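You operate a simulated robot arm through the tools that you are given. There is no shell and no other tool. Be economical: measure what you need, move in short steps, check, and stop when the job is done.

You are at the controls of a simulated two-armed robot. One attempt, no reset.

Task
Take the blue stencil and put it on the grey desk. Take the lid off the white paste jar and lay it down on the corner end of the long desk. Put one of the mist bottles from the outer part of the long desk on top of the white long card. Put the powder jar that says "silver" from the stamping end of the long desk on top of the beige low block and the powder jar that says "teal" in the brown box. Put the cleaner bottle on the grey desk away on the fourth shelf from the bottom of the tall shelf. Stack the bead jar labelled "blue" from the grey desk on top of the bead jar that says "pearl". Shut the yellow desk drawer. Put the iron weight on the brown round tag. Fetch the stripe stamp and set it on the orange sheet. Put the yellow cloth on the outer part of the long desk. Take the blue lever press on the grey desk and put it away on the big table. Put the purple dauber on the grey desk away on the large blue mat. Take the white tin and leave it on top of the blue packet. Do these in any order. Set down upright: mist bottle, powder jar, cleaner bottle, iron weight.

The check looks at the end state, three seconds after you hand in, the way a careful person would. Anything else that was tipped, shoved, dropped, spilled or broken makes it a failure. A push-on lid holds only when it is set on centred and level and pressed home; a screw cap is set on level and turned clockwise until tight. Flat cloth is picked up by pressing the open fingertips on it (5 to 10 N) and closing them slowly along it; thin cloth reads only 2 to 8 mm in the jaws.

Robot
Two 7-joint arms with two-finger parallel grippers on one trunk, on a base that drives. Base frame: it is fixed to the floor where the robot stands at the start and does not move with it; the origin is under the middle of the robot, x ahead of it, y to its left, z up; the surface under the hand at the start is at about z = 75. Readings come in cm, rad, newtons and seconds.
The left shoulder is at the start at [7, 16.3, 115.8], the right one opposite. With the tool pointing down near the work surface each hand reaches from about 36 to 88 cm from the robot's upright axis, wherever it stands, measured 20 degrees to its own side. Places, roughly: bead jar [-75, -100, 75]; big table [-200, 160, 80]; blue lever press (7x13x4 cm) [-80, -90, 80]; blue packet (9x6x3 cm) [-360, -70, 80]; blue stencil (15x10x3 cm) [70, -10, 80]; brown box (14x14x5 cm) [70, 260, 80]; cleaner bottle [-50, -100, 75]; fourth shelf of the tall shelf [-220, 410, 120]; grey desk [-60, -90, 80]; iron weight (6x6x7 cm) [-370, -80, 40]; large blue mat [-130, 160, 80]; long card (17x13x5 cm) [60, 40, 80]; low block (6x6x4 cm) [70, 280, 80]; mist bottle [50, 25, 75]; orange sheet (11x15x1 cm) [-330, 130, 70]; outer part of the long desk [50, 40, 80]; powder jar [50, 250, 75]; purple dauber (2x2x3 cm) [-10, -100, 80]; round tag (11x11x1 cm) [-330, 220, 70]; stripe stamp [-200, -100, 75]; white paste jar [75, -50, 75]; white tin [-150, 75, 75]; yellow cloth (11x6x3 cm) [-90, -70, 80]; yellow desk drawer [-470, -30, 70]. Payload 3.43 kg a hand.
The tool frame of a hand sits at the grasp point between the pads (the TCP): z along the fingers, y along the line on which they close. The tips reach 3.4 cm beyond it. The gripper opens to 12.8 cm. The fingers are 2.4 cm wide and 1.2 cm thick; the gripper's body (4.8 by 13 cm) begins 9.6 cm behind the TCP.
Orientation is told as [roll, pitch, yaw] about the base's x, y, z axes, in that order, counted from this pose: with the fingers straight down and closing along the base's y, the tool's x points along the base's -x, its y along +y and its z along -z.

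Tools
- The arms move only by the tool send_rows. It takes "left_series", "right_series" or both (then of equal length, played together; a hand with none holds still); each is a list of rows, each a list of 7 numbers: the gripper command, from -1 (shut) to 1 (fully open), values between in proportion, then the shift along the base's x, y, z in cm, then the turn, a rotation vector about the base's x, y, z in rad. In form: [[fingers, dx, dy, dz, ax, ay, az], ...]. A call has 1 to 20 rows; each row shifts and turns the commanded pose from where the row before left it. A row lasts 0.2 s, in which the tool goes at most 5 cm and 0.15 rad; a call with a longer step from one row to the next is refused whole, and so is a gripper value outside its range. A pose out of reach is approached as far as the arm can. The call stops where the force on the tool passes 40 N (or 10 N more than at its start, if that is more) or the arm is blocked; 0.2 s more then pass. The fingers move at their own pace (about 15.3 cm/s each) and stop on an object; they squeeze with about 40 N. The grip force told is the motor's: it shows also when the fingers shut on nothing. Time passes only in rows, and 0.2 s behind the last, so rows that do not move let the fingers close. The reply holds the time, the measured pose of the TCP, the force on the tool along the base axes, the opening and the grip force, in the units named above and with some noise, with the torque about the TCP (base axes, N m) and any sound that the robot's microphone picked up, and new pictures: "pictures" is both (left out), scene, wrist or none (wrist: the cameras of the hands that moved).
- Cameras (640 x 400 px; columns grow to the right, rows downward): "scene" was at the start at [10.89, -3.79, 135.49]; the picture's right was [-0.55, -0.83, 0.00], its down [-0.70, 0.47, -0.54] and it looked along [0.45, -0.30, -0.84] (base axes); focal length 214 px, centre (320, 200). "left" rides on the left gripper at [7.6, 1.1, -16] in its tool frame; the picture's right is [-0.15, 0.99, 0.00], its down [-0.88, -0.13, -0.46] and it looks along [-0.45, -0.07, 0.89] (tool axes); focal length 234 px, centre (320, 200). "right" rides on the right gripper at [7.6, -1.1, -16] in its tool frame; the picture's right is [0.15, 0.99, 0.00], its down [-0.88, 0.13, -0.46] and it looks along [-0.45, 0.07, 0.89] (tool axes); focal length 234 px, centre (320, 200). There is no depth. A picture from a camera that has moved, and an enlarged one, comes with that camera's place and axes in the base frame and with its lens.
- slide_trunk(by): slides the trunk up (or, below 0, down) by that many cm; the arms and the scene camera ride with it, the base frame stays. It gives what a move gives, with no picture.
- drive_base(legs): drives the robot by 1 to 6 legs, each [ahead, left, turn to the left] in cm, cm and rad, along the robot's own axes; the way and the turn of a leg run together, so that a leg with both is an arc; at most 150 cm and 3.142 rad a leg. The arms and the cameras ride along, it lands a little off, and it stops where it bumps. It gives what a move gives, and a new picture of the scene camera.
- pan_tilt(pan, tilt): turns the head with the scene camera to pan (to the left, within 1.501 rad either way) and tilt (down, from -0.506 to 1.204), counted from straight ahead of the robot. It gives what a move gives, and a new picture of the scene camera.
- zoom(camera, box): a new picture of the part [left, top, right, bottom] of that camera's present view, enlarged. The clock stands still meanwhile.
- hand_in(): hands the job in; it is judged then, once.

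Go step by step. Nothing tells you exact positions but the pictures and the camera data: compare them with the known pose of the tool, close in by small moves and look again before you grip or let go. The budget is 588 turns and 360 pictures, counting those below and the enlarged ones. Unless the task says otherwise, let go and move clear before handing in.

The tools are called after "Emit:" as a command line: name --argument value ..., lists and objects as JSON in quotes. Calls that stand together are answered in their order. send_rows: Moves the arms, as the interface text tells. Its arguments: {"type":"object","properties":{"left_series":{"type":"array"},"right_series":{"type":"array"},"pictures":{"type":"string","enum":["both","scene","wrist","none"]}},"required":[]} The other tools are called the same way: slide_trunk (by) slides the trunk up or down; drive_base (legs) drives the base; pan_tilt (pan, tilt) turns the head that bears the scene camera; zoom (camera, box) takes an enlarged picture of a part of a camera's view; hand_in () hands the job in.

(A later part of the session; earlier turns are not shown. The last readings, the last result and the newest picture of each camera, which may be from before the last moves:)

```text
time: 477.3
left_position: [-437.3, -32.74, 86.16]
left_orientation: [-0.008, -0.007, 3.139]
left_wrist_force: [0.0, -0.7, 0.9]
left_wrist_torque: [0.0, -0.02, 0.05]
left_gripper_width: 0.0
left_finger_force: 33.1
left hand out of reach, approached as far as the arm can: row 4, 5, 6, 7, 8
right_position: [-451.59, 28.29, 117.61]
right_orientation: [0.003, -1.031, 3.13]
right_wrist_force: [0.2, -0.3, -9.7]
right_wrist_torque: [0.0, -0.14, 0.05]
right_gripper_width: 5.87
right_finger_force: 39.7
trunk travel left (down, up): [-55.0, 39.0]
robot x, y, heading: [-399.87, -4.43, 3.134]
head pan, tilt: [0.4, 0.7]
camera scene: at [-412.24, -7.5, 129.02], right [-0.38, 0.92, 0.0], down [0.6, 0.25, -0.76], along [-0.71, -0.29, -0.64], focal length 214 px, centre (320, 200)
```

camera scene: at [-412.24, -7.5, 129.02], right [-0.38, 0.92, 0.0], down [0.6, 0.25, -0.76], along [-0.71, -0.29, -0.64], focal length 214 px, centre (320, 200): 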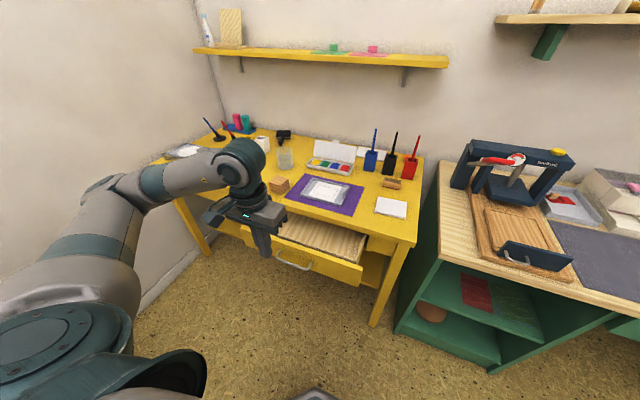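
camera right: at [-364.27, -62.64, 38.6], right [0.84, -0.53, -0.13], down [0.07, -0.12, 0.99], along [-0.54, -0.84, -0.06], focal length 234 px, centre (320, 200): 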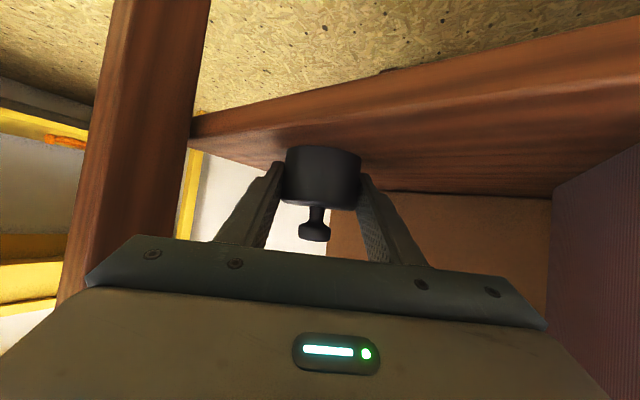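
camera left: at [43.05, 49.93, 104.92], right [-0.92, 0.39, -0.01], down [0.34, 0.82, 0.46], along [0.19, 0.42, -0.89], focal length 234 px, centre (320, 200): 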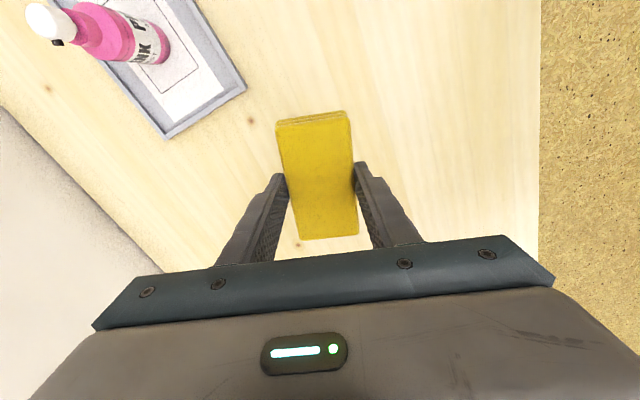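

Emit:
send_rows --right_series '[[-1, 0, 0, 4, 0, 0, 0], [-1, 0, 0, 4, 0, 0, 0], [-1, 0, 0, 0, 0, 0, 0]]' --pictures "none"

Emit:
slide_trunk --by -18.5

Emit:
zoom --camera "scene" --box '[180, 100, 460, 320]'

```text
time: 478.1
left_position: [-437.35, -32.81, 86.23]
left_orientation: [-0.009, -0.003, 3.139]
left_wrist_force: [0.5, 0.2, -0.2]
left_wrist_torque: [0.03, 0.0, -0.02]
left_gripper_width: 0.01
left_finger_force: 33.0
right_position: [-451.62, 28.39, 125.53]
right_orientation: [0.002, -1.03, 3.129]
right_wrist_force: [-1.1, 0.6, -7.4]
right_wrist_torque: [-0.02, -0.12, 0.0]
right_gripper_width: 5.84
right_finger_force: 39.9
trunk travel left (down, up): [-55.0, 39.0]
robot x, y, heading: [-399.41, -4.55, 3.132]
head pan, tilt: [0.4, 0.7]
```

```text
time: 480.2
left_position: [-437.4, -32.87, 67.81]
left_orientation: [-0.009, -0.006, 3.138]
left_wrist_force: [-0.6, -0.5, -0.6]
left_wrist_torque: [-0.02, -0.03, 0.0]
left_gripper_width: 0.0
left_finger_force: 32.7
right_position: [-451.65, 28.35, 107.01]
right_orientation: [0.003, -1.031, 3.13]
right_wrist_force: [1.0, 0.4, -8.9]
right_wrist_torque: [0.01, -0.1, 0.01]
right_gripper_width: 5.88
right_finger_force: 40.4
trunk travel left (down, up): [-36.5, 57.5]
robot x, y, heading: [-399.24, -4.2, 3.134]
head pan, tilt: [0.4, 0.7]
```

```text
1.82 times, centred on (320, 210) of scene
camera zoom: at [-412.22, -7.56, 110.52], right [-0.38, 0.92, 0.0], down [0.6, 0.25, -0.76], along [-0.71, -0.29, -0.64], focal length 390 px, centre (320, 182)
```

zoom: 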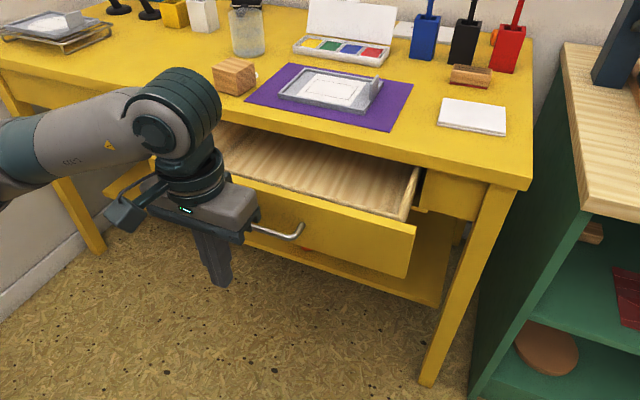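

Fingers are in front of the handle. I push along −x in moderate steps.

Emit:
send_rows --left_series '[[-1, -2.5, 0, 0, 0, 0, 0], [-1, -2.5, 0, 0, 0, 0, 0], [-1, -2.5, 0, 0, 0, 0, 0], [-1, -2, 0, 0, 0, 0, 0], [-1, -1.5, 0, 0, 0, 0, 0], [-1, -1.5, 0, 0, 0, 0, 0], [-1, -1.5, 0, 0, 0, 0, 0], [-1, -1.5, 0, 0, 0, 0, 0], [-1, 0, 0, 0, 0, 0, 0]]' --pictures "scene"

```text
time: 482.2
left_position: [-452.96, -32.98, 67.76]
left_orientation: [-0.01, -0.005, 3.138]
left_wrist_force: [0.8, 0.5, 0.2]
left_wrist_torque: [0.01, -0.01, -0.01]
left_gripper_width: 0.0
left_finger_force: 32.5
right_position: [-451.64, 28.26, 106.98]
right_orientation: [0.003, -1.031, 3.13]
right_wrist_force: [-0.4, -0.3, -8.8]
right_wrist_torque: [-0.02, -0.11, 0.02]
right_gripper_width: 5.88
right_finger_force: 40.3
trunk travel left (down, up): [-36.5, 57.5]
robot x, y, heading: [-399.33, -4.21, 3.137]
head pan, tilt: [0.4, 0.7]
camera scene: at [-412.23, -7.56, 110.51], right [-0.38, 0.92, 0.0], down [0.6, 0.25, -0.76], along [-0.71, -0.29, -0.64], focal length 214 px, centre (320, 200)
```

scene: 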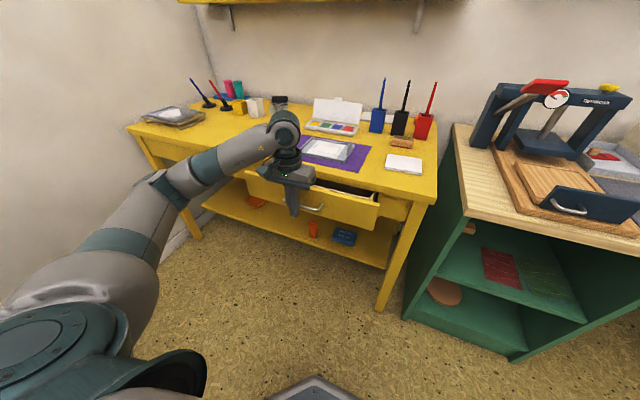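

Emit:
send_rows --left_series '[[-1, -1.5, 0, 0, 0, 0, 0], [-1, -1.5, 0, 0, 0, 0, 0], [-1, -1.5, 0, 0, 0, 0, 0], [-1, -1.5, 0, 0, 0, 0, 0], [-1, -1, 0, 0, 0, 0, 0], [-1, -1, 0, 0, 0, 0, 0], [-1, 0, 0, 0, 0, 0, 0]]' --pictures "scene"

Emit:
zoom --camera "scene" --box '[220, 100, 460, 260]'

```text
time: 483.4
left_position: [-458.87, -32.71, 67.76]
left_orientation: [-0.009, 0.012, 3.131]
left_wrist_force: [19.0, 1.7, 7.4]
left_wrist_torque: [0.03, 0.0, 0.0]
left_gripper_width: 0.0
left_finger_force: 32.7
right_position: [-451.47, 28.32, 106.85]
right_orientation: [0.002, -1.028, 3.128]
right_wrist_force: [-0.8, 0.8, -8.5]
right_wrist_torque: [0.03, -0.09, 0.03]
right_gripper_width: 5.87
right_finger_force: 39.2
trunk travel left (down, up): [-36.5, 57.5]
robot x, y, heading: [-399.39, -4.93, 3.134]
head pan, tilt: [0.4, 0.7]
stopped in row 5 (left hand): the force on the tool passed its limit at 50 N (the readings are from after the stop); the commanded pose is now the measured one
camera scene: at [-412.06, -7.53, 110.55], right [-0.39, 0.92, 0.0], down [0.59, 0.25, -0.77], along [-0.71, -0.3, -0.64], focal length 214 px, centre (320, 200)
```

scene: 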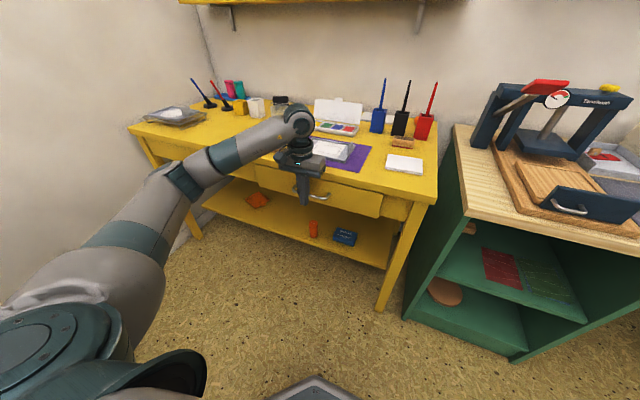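

```text
2.50 times, centred on (340, 180) of scene
camera zoom: at [-412.06, -7.53, 110.55], right [-0.39, 0.92, 0.0], down [0.59, 0.25, -0.77], along [-0.71, -0.3, -0.64], focal length 536 px, centre (270, 250)
```

zoom: 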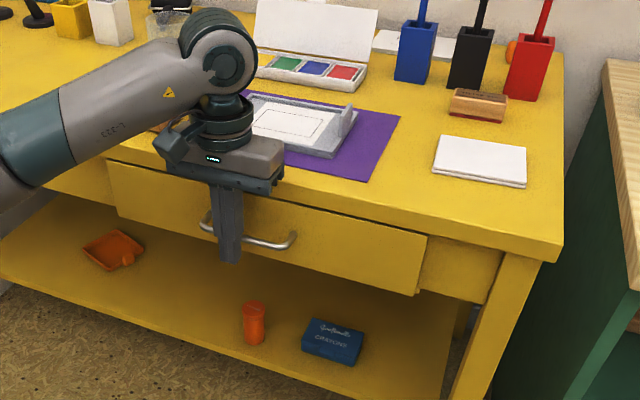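

The drawer seems shut. I back the hand away and check.

Emit:
send_rows --left_series '[[-1, 3, 0, 0, 0, 0, 0], [-1, 4, 0, 0, 0, 0, 0], [-1, 4, 0, 0, 0, 0, 0], [-1, 4, 0, 0, 0, 0, 0], [-1, 4, 0, 3, 0, 0, 0], [-1, 0, 0, 4, 0, 0, 0], [-1, 0, 0, 4.5, 0, 0, 0], [-1, 0, 0, 4.5, 0, 0, 0]]' --pictures "none"

Emit:
zoom --camera "scene" --box '[220, 100, 460, 260]'

```text
time: 485.2
left_position: [-440.23, -32.74, 83.82]
left_orientation: [-0.007, 0.01, 3.133]
left_wrist_force: [-0.8, 0.1, 0.5]
left_wrist_torque: [-0.02, 0.02, -0.04]
left_gripper_width: 0.0
left_finger_force: 32.8
right_position: [-451.63, 28.28, 106.91]
right_orientation: [0.003, -1.033, 3.13]
right_wrist_force: [0.2, 0.0, -8.6]
right_wrist_torque: [0.02, -0.06, 0.02]
right_gripper_width: 5.88
right_finger_force: 40.3
trunk travel left (down, up): [-36.5, 57.5]
robot x, y, heading: [-399.23, -4.4, 3.137]
head pan, tilt: [0.4, 0.7]
```

```text
2.50 times, centred on (340, 180) of scene
camera zoom: at [-412.13, -7.51, 110.51], right [-0.39, 0.92, 0.0], down [0.59, 0.25, -0.77], along [-0.71, -0.3, -0.64], focal length 536 px, centre (270, 250)
```

zoom: 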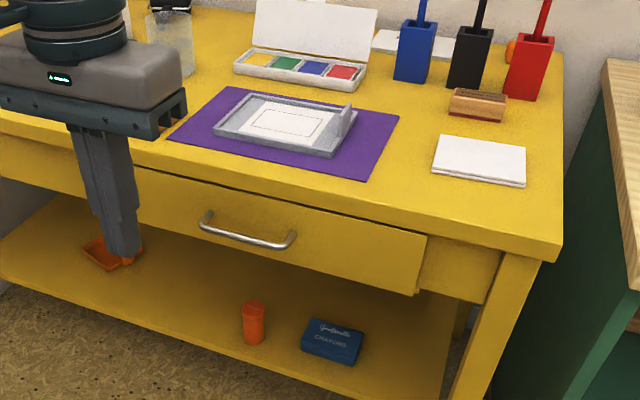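

The drawer is shut. Now north with the weight: back off, turn to +y and drive up the corridor to see the low table.

Emit:
drive_base --legs '[[-12, 0, 0], [0, 0, -1.57]]'

Emit:
slide_trunk --by 18

Emit:
pan_tilt --pan -0.4 --tilt 0.45

```text
time: 490.2
left_position: [-416.05, 36.16, 83.71]
left_orientation: [-0.008, 0.008, 1.574]
left_wrist_force: [0.2, -0.1, 0.5]
left_wrist_torque: [-0.03, 0.03, -0.01]
left_gripper_width: 0.02
left_finger_force: 32.8
right_position: [-355.1, 48.22, 107.04]
right_orientation: [0.0, -1.031, 1.572]
right_wrist_force: [-0.4, -0.3, -9.3]
right_wrist_torque: [-0.14, -0.01, -0.02]
right_gripper_width: 5.87
right_finger_force: 39.9
trunk travel left (down, up): [-36.5, 57.5]
robot x, y, heading: [-387.4, -4.93, 1.575]
head pan, tilt: [0.4, 0.7]
camera scene: at [-390.36, 8.47, 110.51], right [0.92, 0.4, 0.0], down [0.26, -0.59, -0.76], along [-0.3, 0.7, -0.64], focal length 214 px, centre (320, 200)
```

scene: 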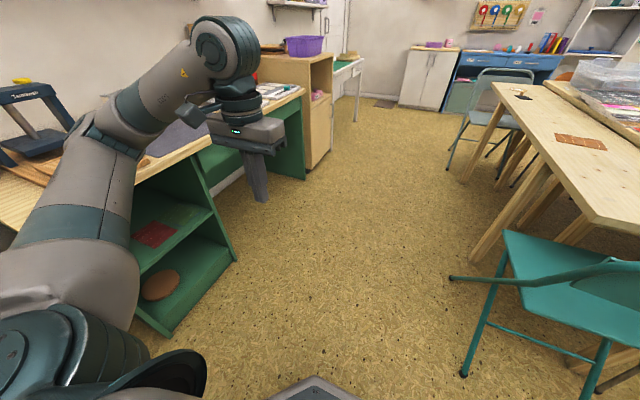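

```text
time: 492.2
left_position: [-416.08, 36.23, 101.57]
left_orientation: [-0.008, 0.011, 1.574]
left_wrist_force: [0.1, 0.4, -0.3]
left_wrist_torque: [-0.02, 0.0, 0.0]
left_gripper_width: 0.0
left_finger_force: 33.5
right_position: [-355.13, 48.19, 124.86]
right_orientation: [0.002, -1.032, 1.573]
right_wrist_force: [-0.5, -0.1, -8.4]
right_wrist_torque: [-0.1, 0.01, -0.02]
right_gripper_width: 5.87
right_finger_force: 40.3
trunk travel left (down, up): [-54.5, 39.5]
robot x, y, heading: [-387.02, -4.84, 1.576]
head pan, tilt: [0.4, 0.7]
```

```text
time: 493.3
left_position: [-416.11, 36.13, 101.64]
left_orientation: [-0.008, 0.01, 1.575]
left_wrist_force: [0.5, 0.0, 0.1]
left_wrist_torque: [0.02, 0.03, -0.03]
left_gripper_width: 0.0
left_finger_force: 33.2
right_position: [-355.03, 48.2, 124.84]
right_orientation: [0.003, -1.031, 1.573]
right_wrist_force: [-0.6, -0.5, -8.2]
right_wrist_torque: [-0.09, 0.01, 0.02]
right_gripper_width: 5.89
right_finger_force: 39.9
trunk travel left (down, up): [-54.5, 39.5]
robot x, y, heading: [-387.1, -4.46, 1.581]
head pan, tilt: [-0.4, 0.45]
camera scene: at [-383.5, 9.19, 130.72], right [0.92, -0.38, 0.0], down [-0.17, -0.4, -0.9], along [0.34, 0.83, -0.44], focal length 214 px, centre (320, 200)
```

scene: 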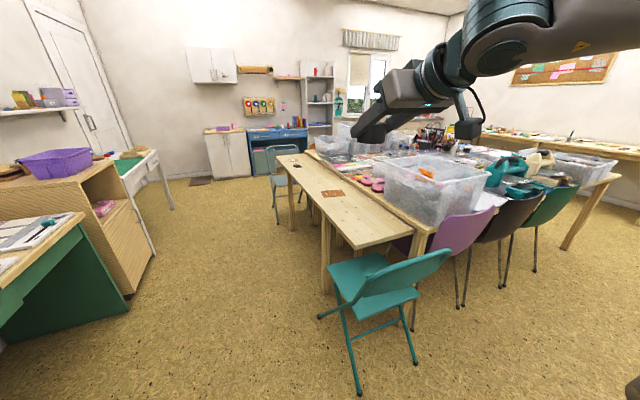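

Emit:
drive_base --legs '[[140, 0, 0], [108, 0, 0], [0, 0, -1.57]]'

Emit:
pan_tilt --pan -0.3 --tilt 0.75

```text
time: 509.1
left_position: [-351.41, 270.65, 101.62]
left_orientation: [-0.009, 0.007, 0.035]
left_wrist_force: [0.3, -0.6, 0.5]
left_wrist_torque: [-0.01, 0.02, -0.02]
left_gripper_width: 0.0
left_finger_force: 32.6
right_position: [-337.24, 210.05, 125.02]
right_orientation: [0.003, -1.032, 0.033]
right_wrist_force: [0.7, 0.5, -9.3]
right_wrist_torque: [0.03, 0.07, -0.02]
right_gripper_width: 5.87
right_finger_force: 40.0
trunk travel left (down, up): [-54.5, 39.5]
robot x, y, heading: [-391.01, 240.13, 0.039]
head pan, tilt: [-0.4, 0.45]
camera scene: at [-377.29, 237.25, 130.73], right [-0.35, -0.94, 0.0], down [-0.41, 0.15, -0.9], along [0.84, -0.32, -0.44], focal length 214 px, centre (320, 200)
```

scene: 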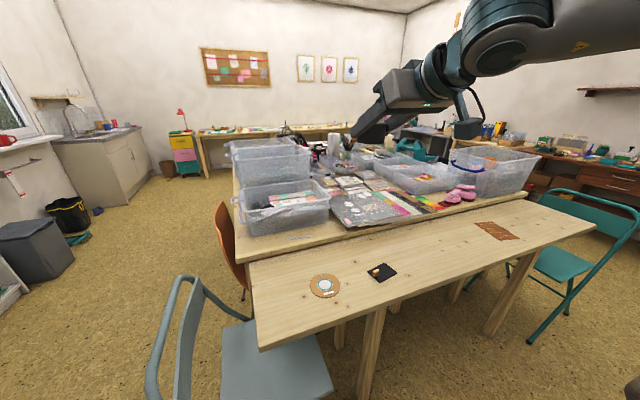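

```text
time: 509.9
left_position: [-351.27, 270.51, 101.71]
left_orientation: [-0.008, 0.009, 0.035]
left_wrist_force: [-0.7, -0.7, -0.3]
left_wrist_torque: [0.03, -0.02, -0.03]
left_gripper_width: 0.0
left_finger_force: 32.5
right_position: [-337.38, 209.97, 124.88]
right_orientation: [0.001, -1.031, 0.034]
right_wrist_force: [-0.3, 0.0, -8.7]
right_wrist_torque: [-0.01, 0.09, -0.01]
right_gripper_width: 5.91
right_finger_force: 40.1
trunk travel left (down, up): [-54.5, 39.5]
robot x, y, heading: [-391.06, 240.58, 0.041]
head pan, tilt: [-0.3, 0.75]
camera scene: at [-377.88, 238.36, 128.09], right [-0.26, -0.97, 0.0], down [-0.66, 0.18, -0.73], along [0.71, -0.19, -0.68], focal length 214 px, centre (320, 200)
```

scene: 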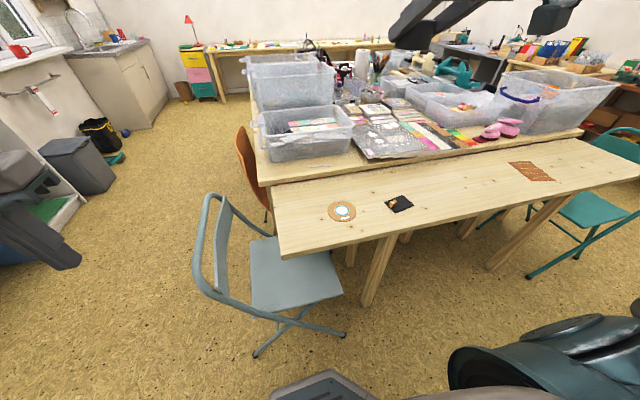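

I see the brown round tag at about [-324,215] and the orange sheet further along. Raise the left hand, lower the trunk, and take a closer look.

Emit:
send_rows --left_series '[[-1, -3, 0, 4, 0, 0, 0], [-1, -3, 0, 4, 0, 0, 0], [-1, -3, 0, 4, 0, 0, 0], [-1, 0, 0, 4, 0, 0, 0]]' --pictures "none"

Emit:
slide_trunk --by -20

Emit:
send_rows --right_series '[[-1, 2, 1, -4, 0, 0, 0], [-1, 2, 1, -4, 0, 0, 0], [-1, 2, 1, -4, 0, 0, 0], [-1, 2, 1, -2, 0, 0, 0], [-1, 0, 0, 0, 0, 0, 0]]' --pictures "both"

Emit:
zoom --camera "scene" --box '[260, 120, 460, 260]'

```text
time: 510.9
left_position: [-360.77, 270.09, 117.66]
left_orientation: [-0.009, 0.01, 0.035]
left_wrist_force: [-0.4, -1.2, -0.9]
left_wrist_torque: [0.0, -0.04, 0.01]
left_gripper_width: 0.0
left_finger_force: 32.8
right_position: [-337.44, 209.84, 125.04]
right_orientation: [0.004, -1.03, 0.033]
right_wrist_force: [-0.6, -0.1, -9.1]
right_wrist_torque: [-0.02, 0.09, -0.04]
right_gripper_width: 5.88
right_finger_force: 40.3
trunk travel left (down, up): [-54.5, 39.5]
robot x, y, heading: [-391.03, 240.32, 0.044]
head pan, tilt: [-0.3, 0.75]
```

```text
time: 513.1
left_position: [-360.61, 270.21, 97.67]
left_orientation: [-0.009, 0.01, 0.036]
left_wrist_force: [0.5, -0.8, -0.1]
left_wrist_torque: [-0.01, 0.0, 0.01]
left_gripper_width: 0.01
left_finger_force: 32.7
right_position: [-337.5, 209.93, 105.12]
right_orientation: [0.004, -1.031, 0.032]
right_wrist_force: [-0.2, -1.0, -9.3]
right_wrist_torque: [-0.02, 0.09, -0.05]
right_gripper_width: 5.87
right_finger_force: 39.9
trunk travel left (down, up): [-34.5, 59.5]
robot x, y, heading: [-390.84, 240.33, 0.043]
head pan, tilt: [-0.3, 0.75]
```

```text
time: 514.3
left_position: [-360.62, 270.11, 97.74]
left_orientation: [-0.01, 0.008, 0.035]
left_wrist_force: [-0.1, 0.1, 0.1]
left_wrist_torque: [0.04, -0.01, 0.05]
left_gripper_width: 0.02
left_finger_force: 33.0
right_position: [-329.17, 213.81, 91.18]
right_orientation: [0.003, -1.031, 0.033]
right_wrist_force: [0.7, -0.2, -7.6]
right_wrist_torque: [0.03, 0.06, 0.01]
right_gripper_width: 5.89
right_finger_force: 40.7
trunk travel left (down, up): [-34.5, 59.5]
robot x, y, heading: [-391.05, 240.26, 0.037]
head pan, tilt: [-0.3, 0.75]
camera scene: at [-377.93, 238.36, 108.09], right [-0.26, -0.97, 0.0], down [-0.66, 0.18, -0.73], along [0.71, -0.19, -0.68], focal length 214 px, centre (320, 200)
camera right: at [-346.63, 212.24, 92.93], right [-0.11, 0.99, -0.12], down [0.06, 0.13, 0.99], along [0.99, 0.1, -0.07], focal length 234 px, centre (320, 200)
```

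scene: 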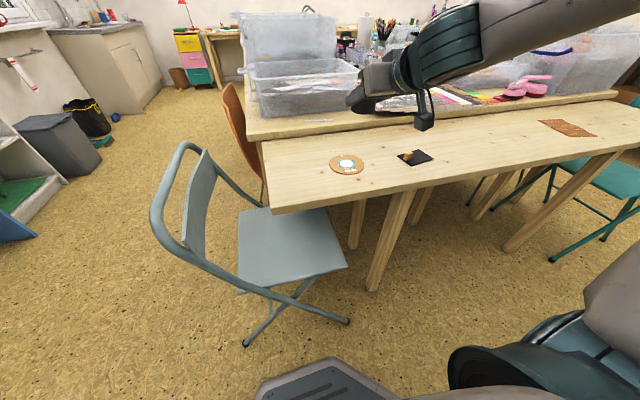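
right: 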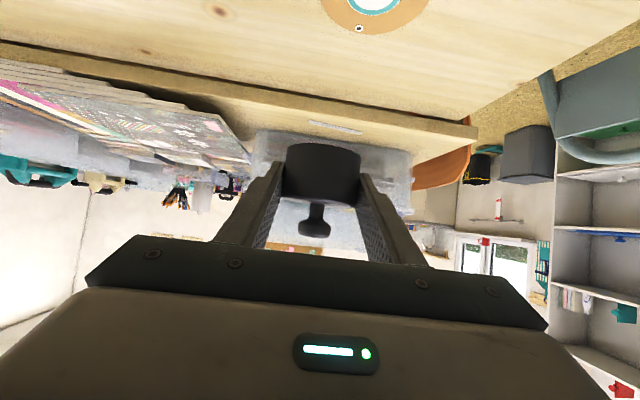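

```text
2.86 times, centred on (360, 190) of scene
camera zoom: at [-377.93, 238.36, 108.09], right [-0.26, -0.97, 0.0], down [-0.66, 0.18, -0.73], along [0.71, -0.19, -0.68], focal length 613 px, centre (206, 229)
```

zoom: 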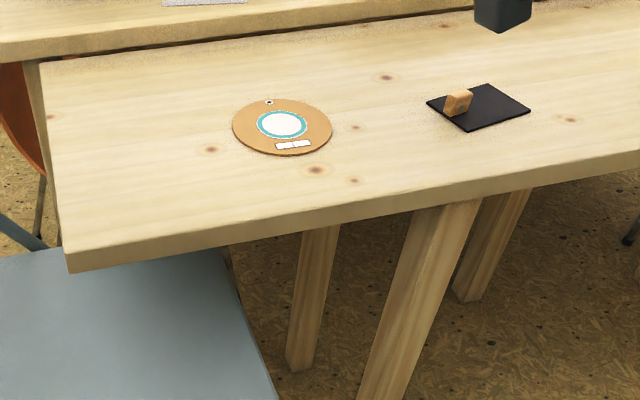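

Tag is at about [-325.5,216.5] on a table at z≈71. I align and lower part way.

Emit:
send_rows --right_series '[[-1, 1.8, 1.3, -2, 0, 0, 0], [-1, 1.9, 1.4, -3, 0, 0, 0], [-1, 0, 0, -4, 0, 0, 0], [-1, 0, 0, -3, 0, 0, 0], [-1, 0, 0, 0, 0, 0, 0]]' --pictures "none"

Emit:
zoom --camera "scene" --box '[290, 90, 450, 220]'

Emit:
zoom --camera "right" --box '[160, 0, 480, 250]'

```text
time: 515.5
left_position: [-360.66, 270.26, 97.64]
left_orientation: [-0.008, 0.008, 0.037]
left_wrist_force: [-0.2, -0.1, 0.3]
left_wrist_torque: [0.04, -0.04, 0.0]
left_gripper_width: 0.0
left_finger_force: 32.6
right_position: [-325.56, 216.48, 78.89]
right_orientation: [0.001, -1.031, 0.034]
right_wrist_force: [0.9, 0.8, -9.3]
right_wrist_torque: [0.0, 0.08, -0.01]
right_gripper_width: 5.87
right_finger_force: 39.6
trunk travel left (down, up): [-34.5, 59.5]
robot x, y, heading: [-390.75, 240.28, 0.037]
head pan, tilt: [-0.3, 0.75]
```

```text
3.08 times, centred on (370, 155) of scene
camera zoom: at [-377.91, 238.4, 108.09], right [-0.26, -0.97, 0.0], down [-0.66, 0.18, -0.73], along [0.71, -0.19, -0.68], focal length 660 px, centre (166, 338)
```

zoom: 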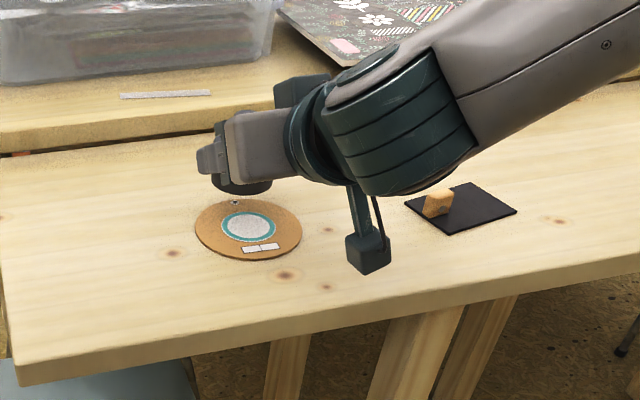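

```text
1.60 times, centred on (320, 125) of right
camera zoom: at [-343.04, 214.75, 80.61], right [-0.11, 0.99, -0.12], down [0.06, 0.13, 0.99], along [0.99, 0.1, -0.07], focal length 375 px, centre (320, 320)
```

zoom: 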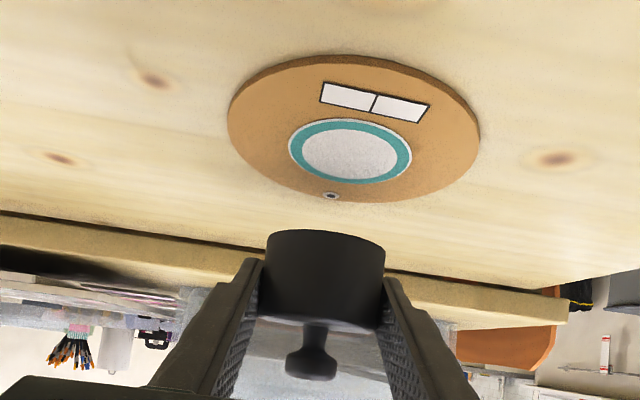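

Emit:
send_rows --right_series '[[-1, -1.2, 0.1, -1.5, 0, 0, 0], [-1, 0, 0, -1, 0, 0, 0], [-1, 0, 0, -0.5, 0, 0, 0], [-1, 0, 0, 0, 0, 0, 0]]' --pictures "none"

Emit:
zoom --camera "scene" --box '[290, 90, 450, 220]'

Emit:
zoom --camera "right" --box '[160, 0, 480, 250]'

```text
time: 516.5
left_position: [-360.67, 270.26, 97.63]
left_orientation: [-0.008, 0.007, 0.035]
left_wrist_force: [-0.3, -0.4, -0.1]
left_wrist_torque: [-0.02, -0.01, 0.01]
left_gripper_width: 0.02
left_finger_force: 33.2
right_position: [-326.8, 216.65, 75.83]
right_orientation: [0.001, -1.029, 0.034]
right_wrist_force: [-0.5, -1.1, -9.1]
right_wrist_torque: [0.0, 0.12, 0.0]
right_gripper_width: 5.87
right_finger_force: 40.3
trunk travel left (down, up): [-34.5, 59.5]
robot x, y, heading: [-391.03, 240.31, 0.035]
head pan, tilt: [-0.3, 0.75]
```

```text
3.08 times, centred on (370, 155) of scene
camera zoom: at [-377.89, 238.38, 108.08], right [-0.26, -0.97, 0.0], down [-0.66, 0.18, -0.73], along [0.71, -0.19, -0.68], focal length 660 px, centre (166, 338)
```

zoom: 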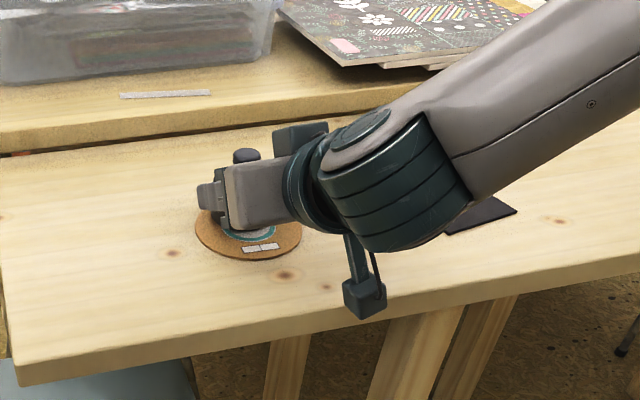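

```text
1.60 times, centred on (320, 125) of right
camera zoom: at [-344.31, 214.99, 77.54], right [-0.11, 0.99, -0.12], down [0.06, 0.13, 0.99], along [0.99, 0.1, -0.07], focal length 375 px, centre (320, 320)
```

zoom: 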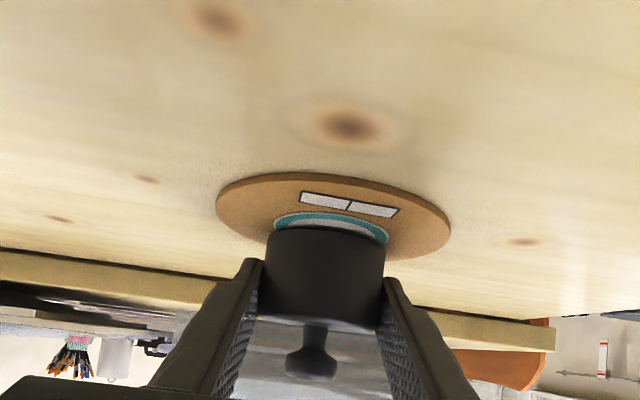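

Emit:
send_rows --right_series '[[-1, 0, 0.3, -0.4, 0, 0, 0], [-1, 0, 0, -0.3, 0, 0, 0], [-1, 0, 0, -0.3, 0, 0, 0], [-1, 0, 0, -0.3, 0, 0, 0], [-1, 0, 0, 0, 0, 0, 0]]' --pictures "none"

Emit:
zoom --camera "right" --box '[160, 0, 480, 250]'

```text
time: 517.7
left_position: [-360.88, 270.28, 97.76]
left_orientation: [-0.011, 0.007, 0.035]
left_wrist_force: [-0.3, -0.6, -0.2]
left_wrist_torque: [-0.02, -0.01, 0.05]
left_gripper_width: 0.01
left_finger_force: 32.9
right_position: [-326.94, 217.12, 75.09]
right_orientation: [0.0, -1.038, 0.038]
right_wrist_force: [4.4, -2.4, 25.9]
right_wrist_torque: [-0.1, -0.48, -0.07]
right_gripper_width: 5.91
right_finger_force: 39.8
trunk travel left (down, up): [-34.5, 59.5]
robot x, y, heading: [-391.29, 239.8, 0.04]
head pan, tilt: [-0.3, 0.75]
```

```text
1.60 times, centred on (320, 125) of right
camera zoom: at [-344.41, 215.44, 76.58], right [-0.11, 0.99, -0.13], down [0.05, 0.13, 0.99], along [0.99, 0.1, -0.06], focal length 375 px, centre (320, 320)
```

zoom: 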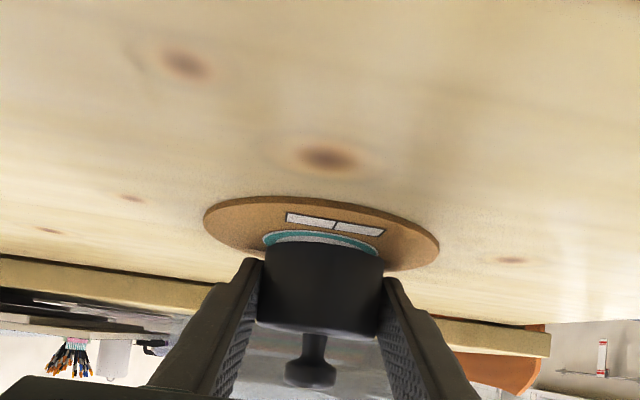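

Contact on the tag. I relieve, open, and back out along the finger direction.

Emit:
send_rows --right_series '[[-1, 0, 0, 0.4, 0, 0, 0], [0, 0, 0, 0, 0, 0, 0], [0.2, 0, 0, 0, 0, 0, 0], [0.25, 0, 0, 0, 0, 0, 0], [0.25, -1.5, 0, 0.9, 0, 0, 0], [0.25, -2.5, 0, 1.5, 0, 0, 0], [0.25, -3, 0, 2, 0, 0, 0], [0.25, -3, 0, 2, 0, 0, 0], [0.25, -3, 0, 3, 0, 0, 0], [0.25, -2, 0, 4, 0, 0, 0], [0.25, 0, 0, 4, 0, 0, 0], [0.25, 0, 0, 4, 0, 0, 0]]' --pictures "scene"

Emit:
zoom --camera "scene" --box '[290, 90, 450, 220]'

```text
time: 520.3
left_position: [-360.72, 270.32, 97.58]
left_orientation: [-0.009, 0.009, 0.034]
left_wrist_force: [-0.3, -0.1, 0.3]
left_wrist_torque: [0.01, 0.0, -0.01]
left_gripper_width: 0.0
left_finger_force: 32.9
right_position: [-336.14, 216.94, 98.26]
right_orientation: [0.0, -1.03, 0.035]
right_wrist_force: [0.7, 0.1, -0.6]
right_wrist_torque: [0.01, 0.03, 0.01]
right_gripper_width: 8.02
right_finger_force: 0.1
right hand out of reach, approached as far as the arm can: row 7, 8, 9
trunk travel left (down, up): [-34.5, 59.5]
robot x, y, heading: [-391.07, 240.36, 0.044]
head pan, tilt: [-0.3, 0.75]
camera scene: at [-378.03, 238.44, 108.1], right [-0.26, -0.97, 0.0], down [-0.66, 0.17, -0.73], along [0.71, -0.19, -0.68], focal length 214 px, centre (320, 200)
```

scene: 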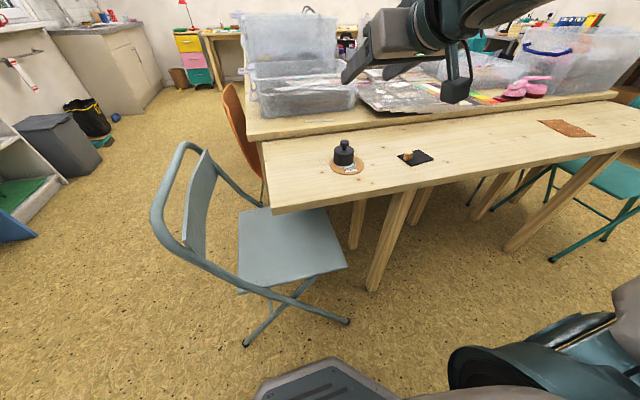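

```text
3.08 times, centred on (370, 155) of scene
camera zoom: at [-378.03, 238.44, 108.1], right [-0.26, -0.97, 0.0], down [-0.66, 0.17, -0.73], along [0.71, -0.19, -0.68], focal length 660 px, centre (166, 338)
```

zoom: 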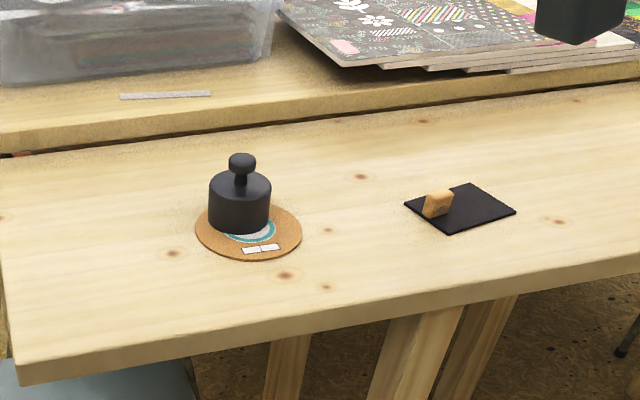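

The weight stands on the round tag. I restore the right hand to vertical, raise the trunk, and go for the stripe stamp.

Emit:
send_rows --right_series '[[0, 0, 0, 2, 0, 0.129, 0], [0, 0, 0, 2, 0, 0.129, 0], [0, 0, 0, 0, 0, 0.129, 0], [0, 0, 0, 0, 0, 0.129, 0], [0, 0, 0, 0, 0, 0.129, 0], [0, -2, 0, 0, 0, 0.129, 0], [0, -2, 0, 0, 0, 0.129, 0], [0, -2, 0, 0, 0, 0.127, 0], [0, 0, 0, 0, 0, 0, 0]]' --pictures "none"

Emit:
slide_trunk --by 20

Emit:
drive_base --legs '[[-4, 0, 0], [0, 0, -1.61], [120, 0, 0], [122, 0, 0], [0, 108, 0], [0, 108, 0]]'

```text
time: 522.3
left_position: [-360.66, 270.27, 97.76]
left_orientation: [-0.009, 0.008, 0.035]
left_wrist_force: [-0.1, 0.1, 0.1]
left_wrist_torque: [-0.02, 0.02, -0.01]
left_gripper_width: 0.0
left_finger_force: 32.8
right_position: [-342.14, 217.16, 102.31]
right_orientation: [0.032, 0.0, 0.019]
right_wrist_force: [-0.7, 0.3, 0.4]
right_wrist_torque: [0.01, 0.0, 0.0]
right_gripper_width: 6.41
right_finger_force: 0.2
trunk travel left (down, up): [-34.5, 59.5]
robot x, y, heading: [-391.03, 240.56, 0.039]
head pan, tilt: [-0.3, 0.75]
```

```text
time: 524.4
left_position: [-360.62, 270.23, 117.57]
left_orientation: [-0.01, 0.009, 0.034]
left_wrist_force: [-0.5, -1.2, 0.4]
left_wrist_torque: [0.0, 0.04, 0.0]
left_gripper_width: 0.02
left_finger_force: 33.0
right_position: [-342.09, 217.09, 122.29]
right_orientation: [0.032, -0.003, 0.019]
right_wrist_force: [0.1, 0.6, 0.9]
right_wrist_torque: [0.03, -0.03, 0.02]
right_gripper_width: 6.42
right_finger_force: 0.1
trunk travel left (down, up): [-54.5, 39.5]
robot x, y, heading: [-391.07, 240.76, 0.036]
head pan, tilt: [-0.3, 0.75]
```

```text
time: 551.0
left_position: [-144.59, -26.03, 117.69]
left_orientation: [-0.009, 0.01, -1.539]
left_wrist_force: [-0.4, 0.4, -0.4]
left_wrist_torque: [0.0, 0.0, 0.0]
left_gripper_width: 0.0
left_finger_force: 32.8
right_position: [-197.89, -44.47, 122.29]
right_orientation: [0.032, -0.001, -1.556]
right_wrist_force: [-0.5, 0.7, 0.6]
right_wrist_torque: [0.01, 0.0, 0.0]
right_gripper_width: 6.4
right_finger_force: 0.1
trunk travel left (down, up): [-54.5, 39.5]
robot x, y, heading: [-174.59, 4.59, -1.539]
head pan, tilt: [-0.3, 0.75]
camera scene: at [-176.44, -8.49, 128.1], right [-0.97, 0.26, 0.0], down [0.18, 0.66, -0.73], along [-0.19, -0.71, -0.68], focal length 214 px, centre (320, 200)
```

scene: 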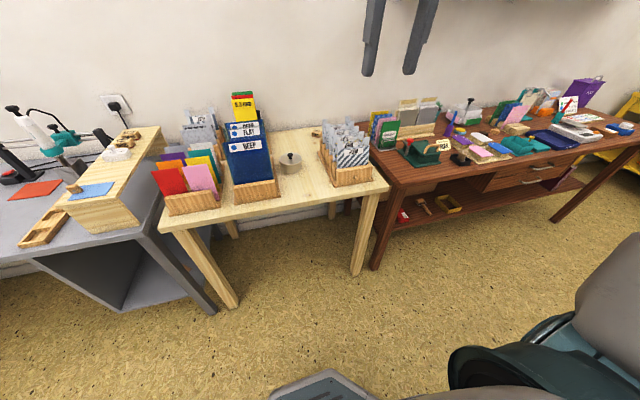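

The stamp is behind the right rack. I straighten and drive in between the table legs with the hands high.

Emit:
drive_base --legs '[[0, 0, -0.032], [45, 3, 0]]'

Emit:
send_rows --right_series '[[-0.1, -0.5, -4, 0, 0, 0, 0], [-0.1, -0.5, -4, 0, 0, 0, 0], [-0.1, -0.5, -4, 0, 0, 0, 0], [-0.1, -0.5, -4, 0, 0, 0, 0], [-0.1, 0, -2, -3, 0, 0, 0], [-0.1, 0, 0, -3, 0, 0, 0], [-0.1, 0, 0, 0, 0, 0, 0]]' --pictures "both"

```text
time: 554.1
left_position: [-142.54, -71.15, 117.66]
left_orientation: [-0.01, 0.008, -1.575]
left_wrist_force: [0.4, 1.3, 0.3]
left_wrist_torque: [-0.03, 0.01, 0.0]
left_gripper_width: 0.0
left_finger_force: 33.0
right_position: [-196.47, -87.7, 122.33]
right_orientation: [0.031, -0.002, -1.593]
right_wrist_force: [0.1, -0.8, 0.0]
right_wrist_torque: [0.07, 0.0, 0.0]
right_gripper_width: 6.41
right_finger_force: 0.0
trunk travel left (down, up): [-54.5, 39.5]
robot x, y, heading: [-171.3, -39.38, -1.57]
head pan, tilt: [-0.3, 0.75]
camera scene: at [-173.81, -52.47, 128.1], right [-0.96, 0.29, 0.0], down [0.2, 0.65, -0.73], along [-0.22, -0.7, -0.68], focal length 214 px, centre (320, 200)
```

scene: 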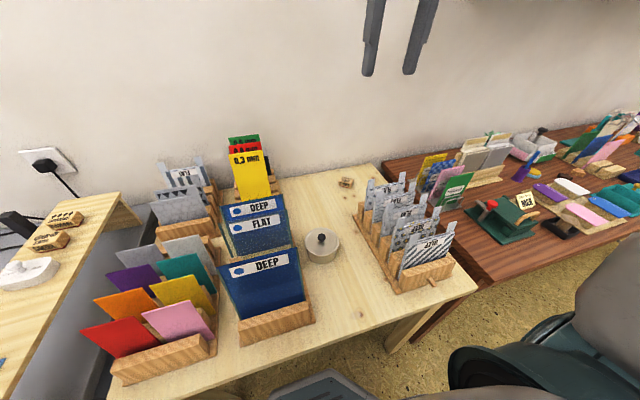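

```text
time: 555.7
left_position: [-142.5, -71.14, 117.69]
left_orientation: [-0.01, 0.009, -1.574]
left_wrist_force: [0.2, -0.8, 0.3]
left_wrist_torque: [0.0, 0.02, 0.01]
left_gripper_width: 0.01
left_finger_force: 32.5
right_position: [-199.47, -104.09, 115.14]
right_orientation: [0.031, -0.002, -1.594]
right_wrist_force: [-0.5, 0.7, -0.1]
right_wrist_torque: [0.02, -0.02, 0.0]
right_gripper_width: 5.77
right_finger_force: 0.1
right hand out of reach, approached as far as the arm can: row 4
trunk travel left (down, up): [-54.5, 39.5]
robot x, y, heading: [-171.49, -39.54, -1.571]
head pan, tilt: [-0.3, 0.75]
camera scene: at [-173.78, -52.44, 128.1], right [-0.96, 0.29, 0.0], down [0.2, 0.65, -0.73], along [-0.22, -0.7, -0.68], focal length 214 px, centre (320, 200)
camera right: at [-200.77, -96.35, 131.03], right [0.99, 0.12, 0.03], down [0.1, -0.88, 0.46], along [0.08, -0.45, -0.89], focal length 234 px, centre (320, 200)
```

scene: 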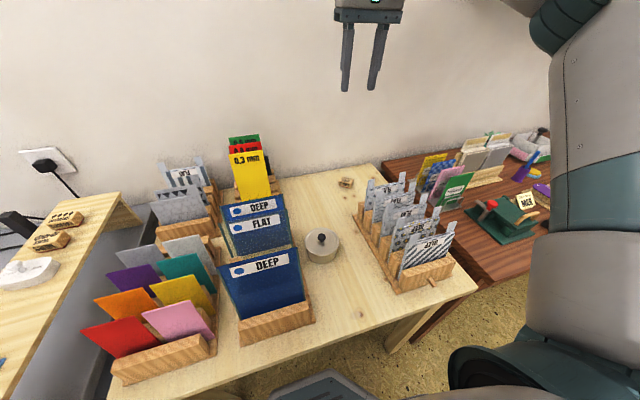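
right: 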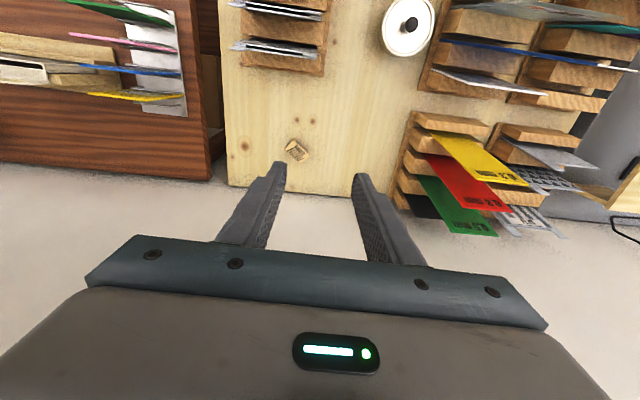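

Emit:
zoom --camera "right" --box '[250, 110, 350, 190]'

```text
5.00 times, centred on (300, 150) of right
camera zoom: at [-200.77, -96.35, 131.03], right [0.99, 0.12, 0.03], down [0.1, -0.88, 0.46], along [0.08, -0.45, -0.89], focal length 1171 px, centre (420, 450)
```

zoom: 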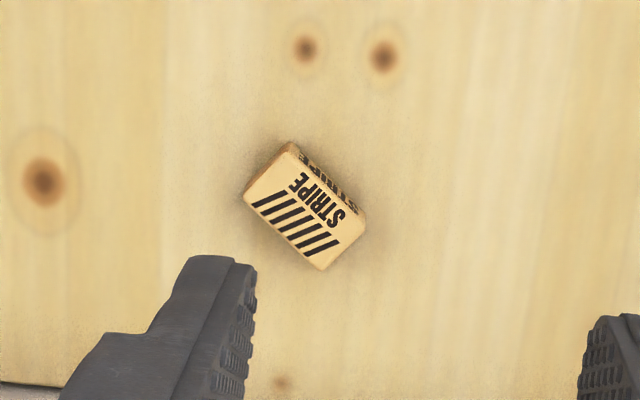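

I nudge the base 3 cm ahead, turn the hand −0.6 rad to grip across the stamp's length, and go over it.

Emit:
drive_base --legs '[[3, -4, 0]]'

Emit:
send_rows --right_series '[[0.1, 0, 0, 0, 0, 0, -0.15], [0.1, 0, 0, 0, 0, 0, -0.15], [0.1, 0, 0, 0, 0, 0, -0.15], [0.1, 0, 0, 0, 0, 0, -0.15], [0.1, 0.3, -2, -4, 0, 0, 0], [0.1, 0.3, -1.8, -4, 0, 0, 0], [0.1, 0, 0, -4, 0, 0, 0], [0.1, 0, 0, 0, 0, 0, 0]]' --pictures "both"

Emit:
zoom --camera "right" --box '[220, 70, 420, 220]'

```text
time: 556.6
left_position: [-146.48, -73.98, 117.74]
left_orientation: [-0.011, 0.009, -1.575]
left_wrist_force: [-0.5, 0.3, -0.1]
left_wrist_torque: [0.01, -0.02, 0.03]
left_gripper_width: 0.0
left_finger_force: 32.9
right_position: [-203.33, -107.13, 115.22]
right_orientation: [0.029, -0.001, -1.59]
right_wrist_force: [0.9, -0.4, 0.7]
right_wrist_torque: [0.0, -0.01, -0.02]
right_gripper_width: 5.76
right_finger_force: 0.1
trunk travel left (down, up): [-54.5, 39.5]
robot x, y, heading: [-175.24, -42.69, -1.572]
head pan, tilt: [-0.3, 0.75]
camera scene: at [-177.61, -55.43, 128.11], right [-0.96, 0.29, 0.0], down [0.2, 0.65, -0.73], along [-0.22, -0.7, -0.68], focal length 214 px, centre (320, 200)
```

scene: 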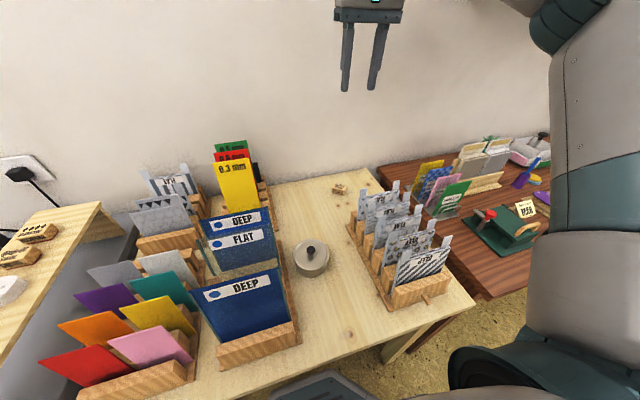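

```text
time: 558.4
left_position: [-146.51, -74.09, 117.67]
left_orientation: [-0.012, 0.008, -1.573]
left_wrist_force: [0.5, -0.3, -0.2]
left_wrist_torque: [-0.01, -0.01, -0.01]
left_gripper_width: 0.0
left_finger_force: 33.0
right_position: [-202.73, -110.92, 102.88]
right_orientation: [0.032, -0.001, -2.191]
right_wrist_force: [0.1, -0.1, 0.9]
right_wrist_torque: [0.0, -0.02, -0.02]
right_gripper_width: 7.05
right_finger_force: 0.0
trunk travel left (down, up): [-54.5, 39.5]
robot x, y, heading: [-175.07, -42.64, -1.568]
head pan, tilt: [-0.3, 0.75]
camera scene: at [-177.69, -55.48, 128.09], right [-0.96, 0.29, 0.0], down [0.2, 0.65, -0.73], along [-0.22, -0.7, -0.68], focal length 214 px, centre (320, 200)
camera right: at [-199.4, -103.75, 118.82], right [0.89, -0.46, 0.03], down [-0.42, -0.78, 0.46], along [-0.19, -0.42, -0.89], focal length 234 px, centre (320, 200)
```

scene: 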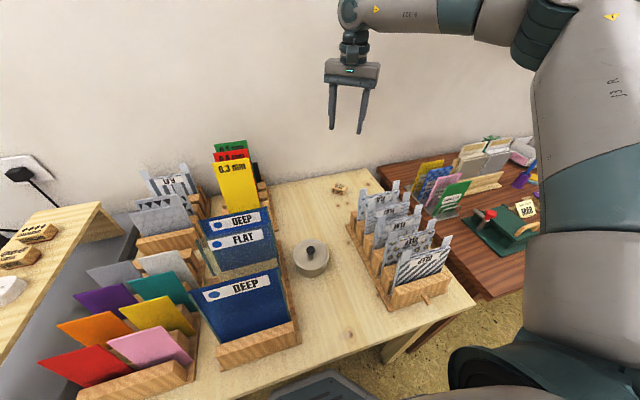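
right: 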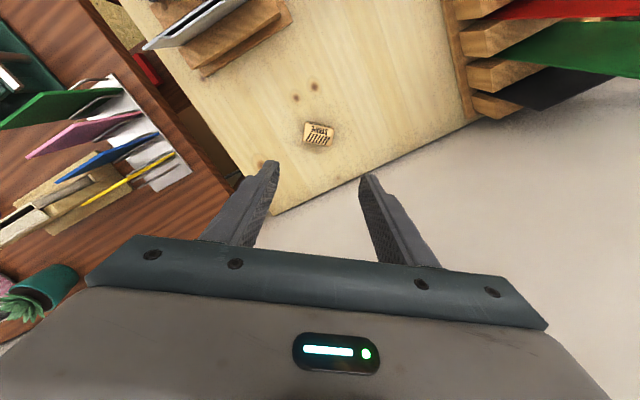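

```text
2.67 times, centred on (320, 145) of right
camera zoom: at [-199.4, -103.75, 118.82], right [0.89, -0.46, 0.03], down [-0.42, -0.78, 0.46], along [-0.19, -0.42, -0.89], focal length 624 px, centre (320, 347)
```

zoom: 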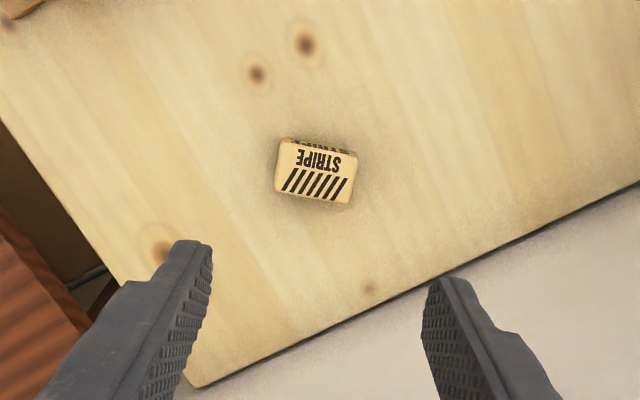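

Emit:
send_rows --right_series '[[0.1, 0, -0.7, -4, 0, 0, -0.06], [0.1, 0, 0, -4.5, 0, 0, 0], [0.1, 0, 0, -4.5, 0, 0, 0], [0.1, 0, 0, -4, 0, 0, 0], [0.1, 0, 0, 0, 0, 0, 0]]' --pictures "none"

Emit:
zoom --camera "right" --box '[220, 70, 420, 240]'

Emit:
zoom --camera "scene" --box '[290, 80, 450, 220]'

```text
time: 559.6
left_position: [-146.51, -73.95, 117.76]
left_orientation: [-0.011, 0.007, -1.573]
left_wrist_force: [-0.6, 0.7, -0.4]
left_wrist_torque: [-0.03, 0.01, -0.02]
left_gripper_width: 0.0
left_finger_force: 33.6
right_position: [-202.75, -111.39, 86.24]
right_orientation: [0.031, -0.004, -2.251]
right_wrist_force: [-0.2, -0.3, -0.4]
right_wrist_torque: [-0.02, 0.0, 0.01]
right_gripper_width: 7.05
right_finger_force: 0.1
trunk travel left (down, up): [-54.5, 39.5]
robot x, y, heading: [-175.32, -42.99, -1.572]
head pan, tilt: [-0.3, 0.75]
```

```text
2.35 times, centred on (320, 155) of right
camera zoom: at [-199.09, -104.48, 102.0], right [0.86, -0.51, 0.03], down [-0.46, -0.76, 0.46], along [-0.21, -0.41, -0.89], focal length 551 px, centre (320, 306)
```

zoom: 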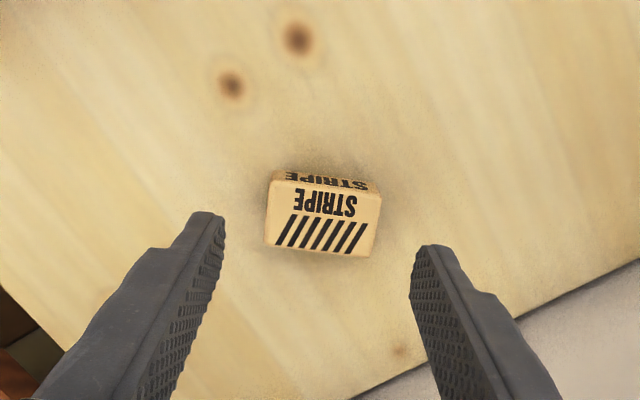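

```text
2.86 times, centred on (370, 150) of scene
camera zoom: at [-177.66, -55.4, 128.11], right [-0.96, 0.29, 0.0], down [0.2, 0.65, -0.73], along [-0.22, -0.7, -0.68], focal length 613 px, centre (177, 343)
```

zoom: 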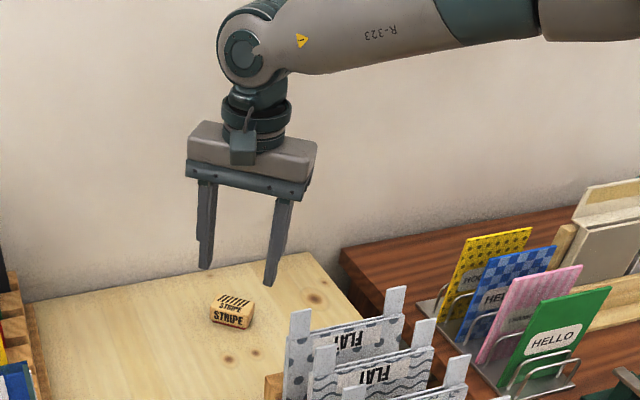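

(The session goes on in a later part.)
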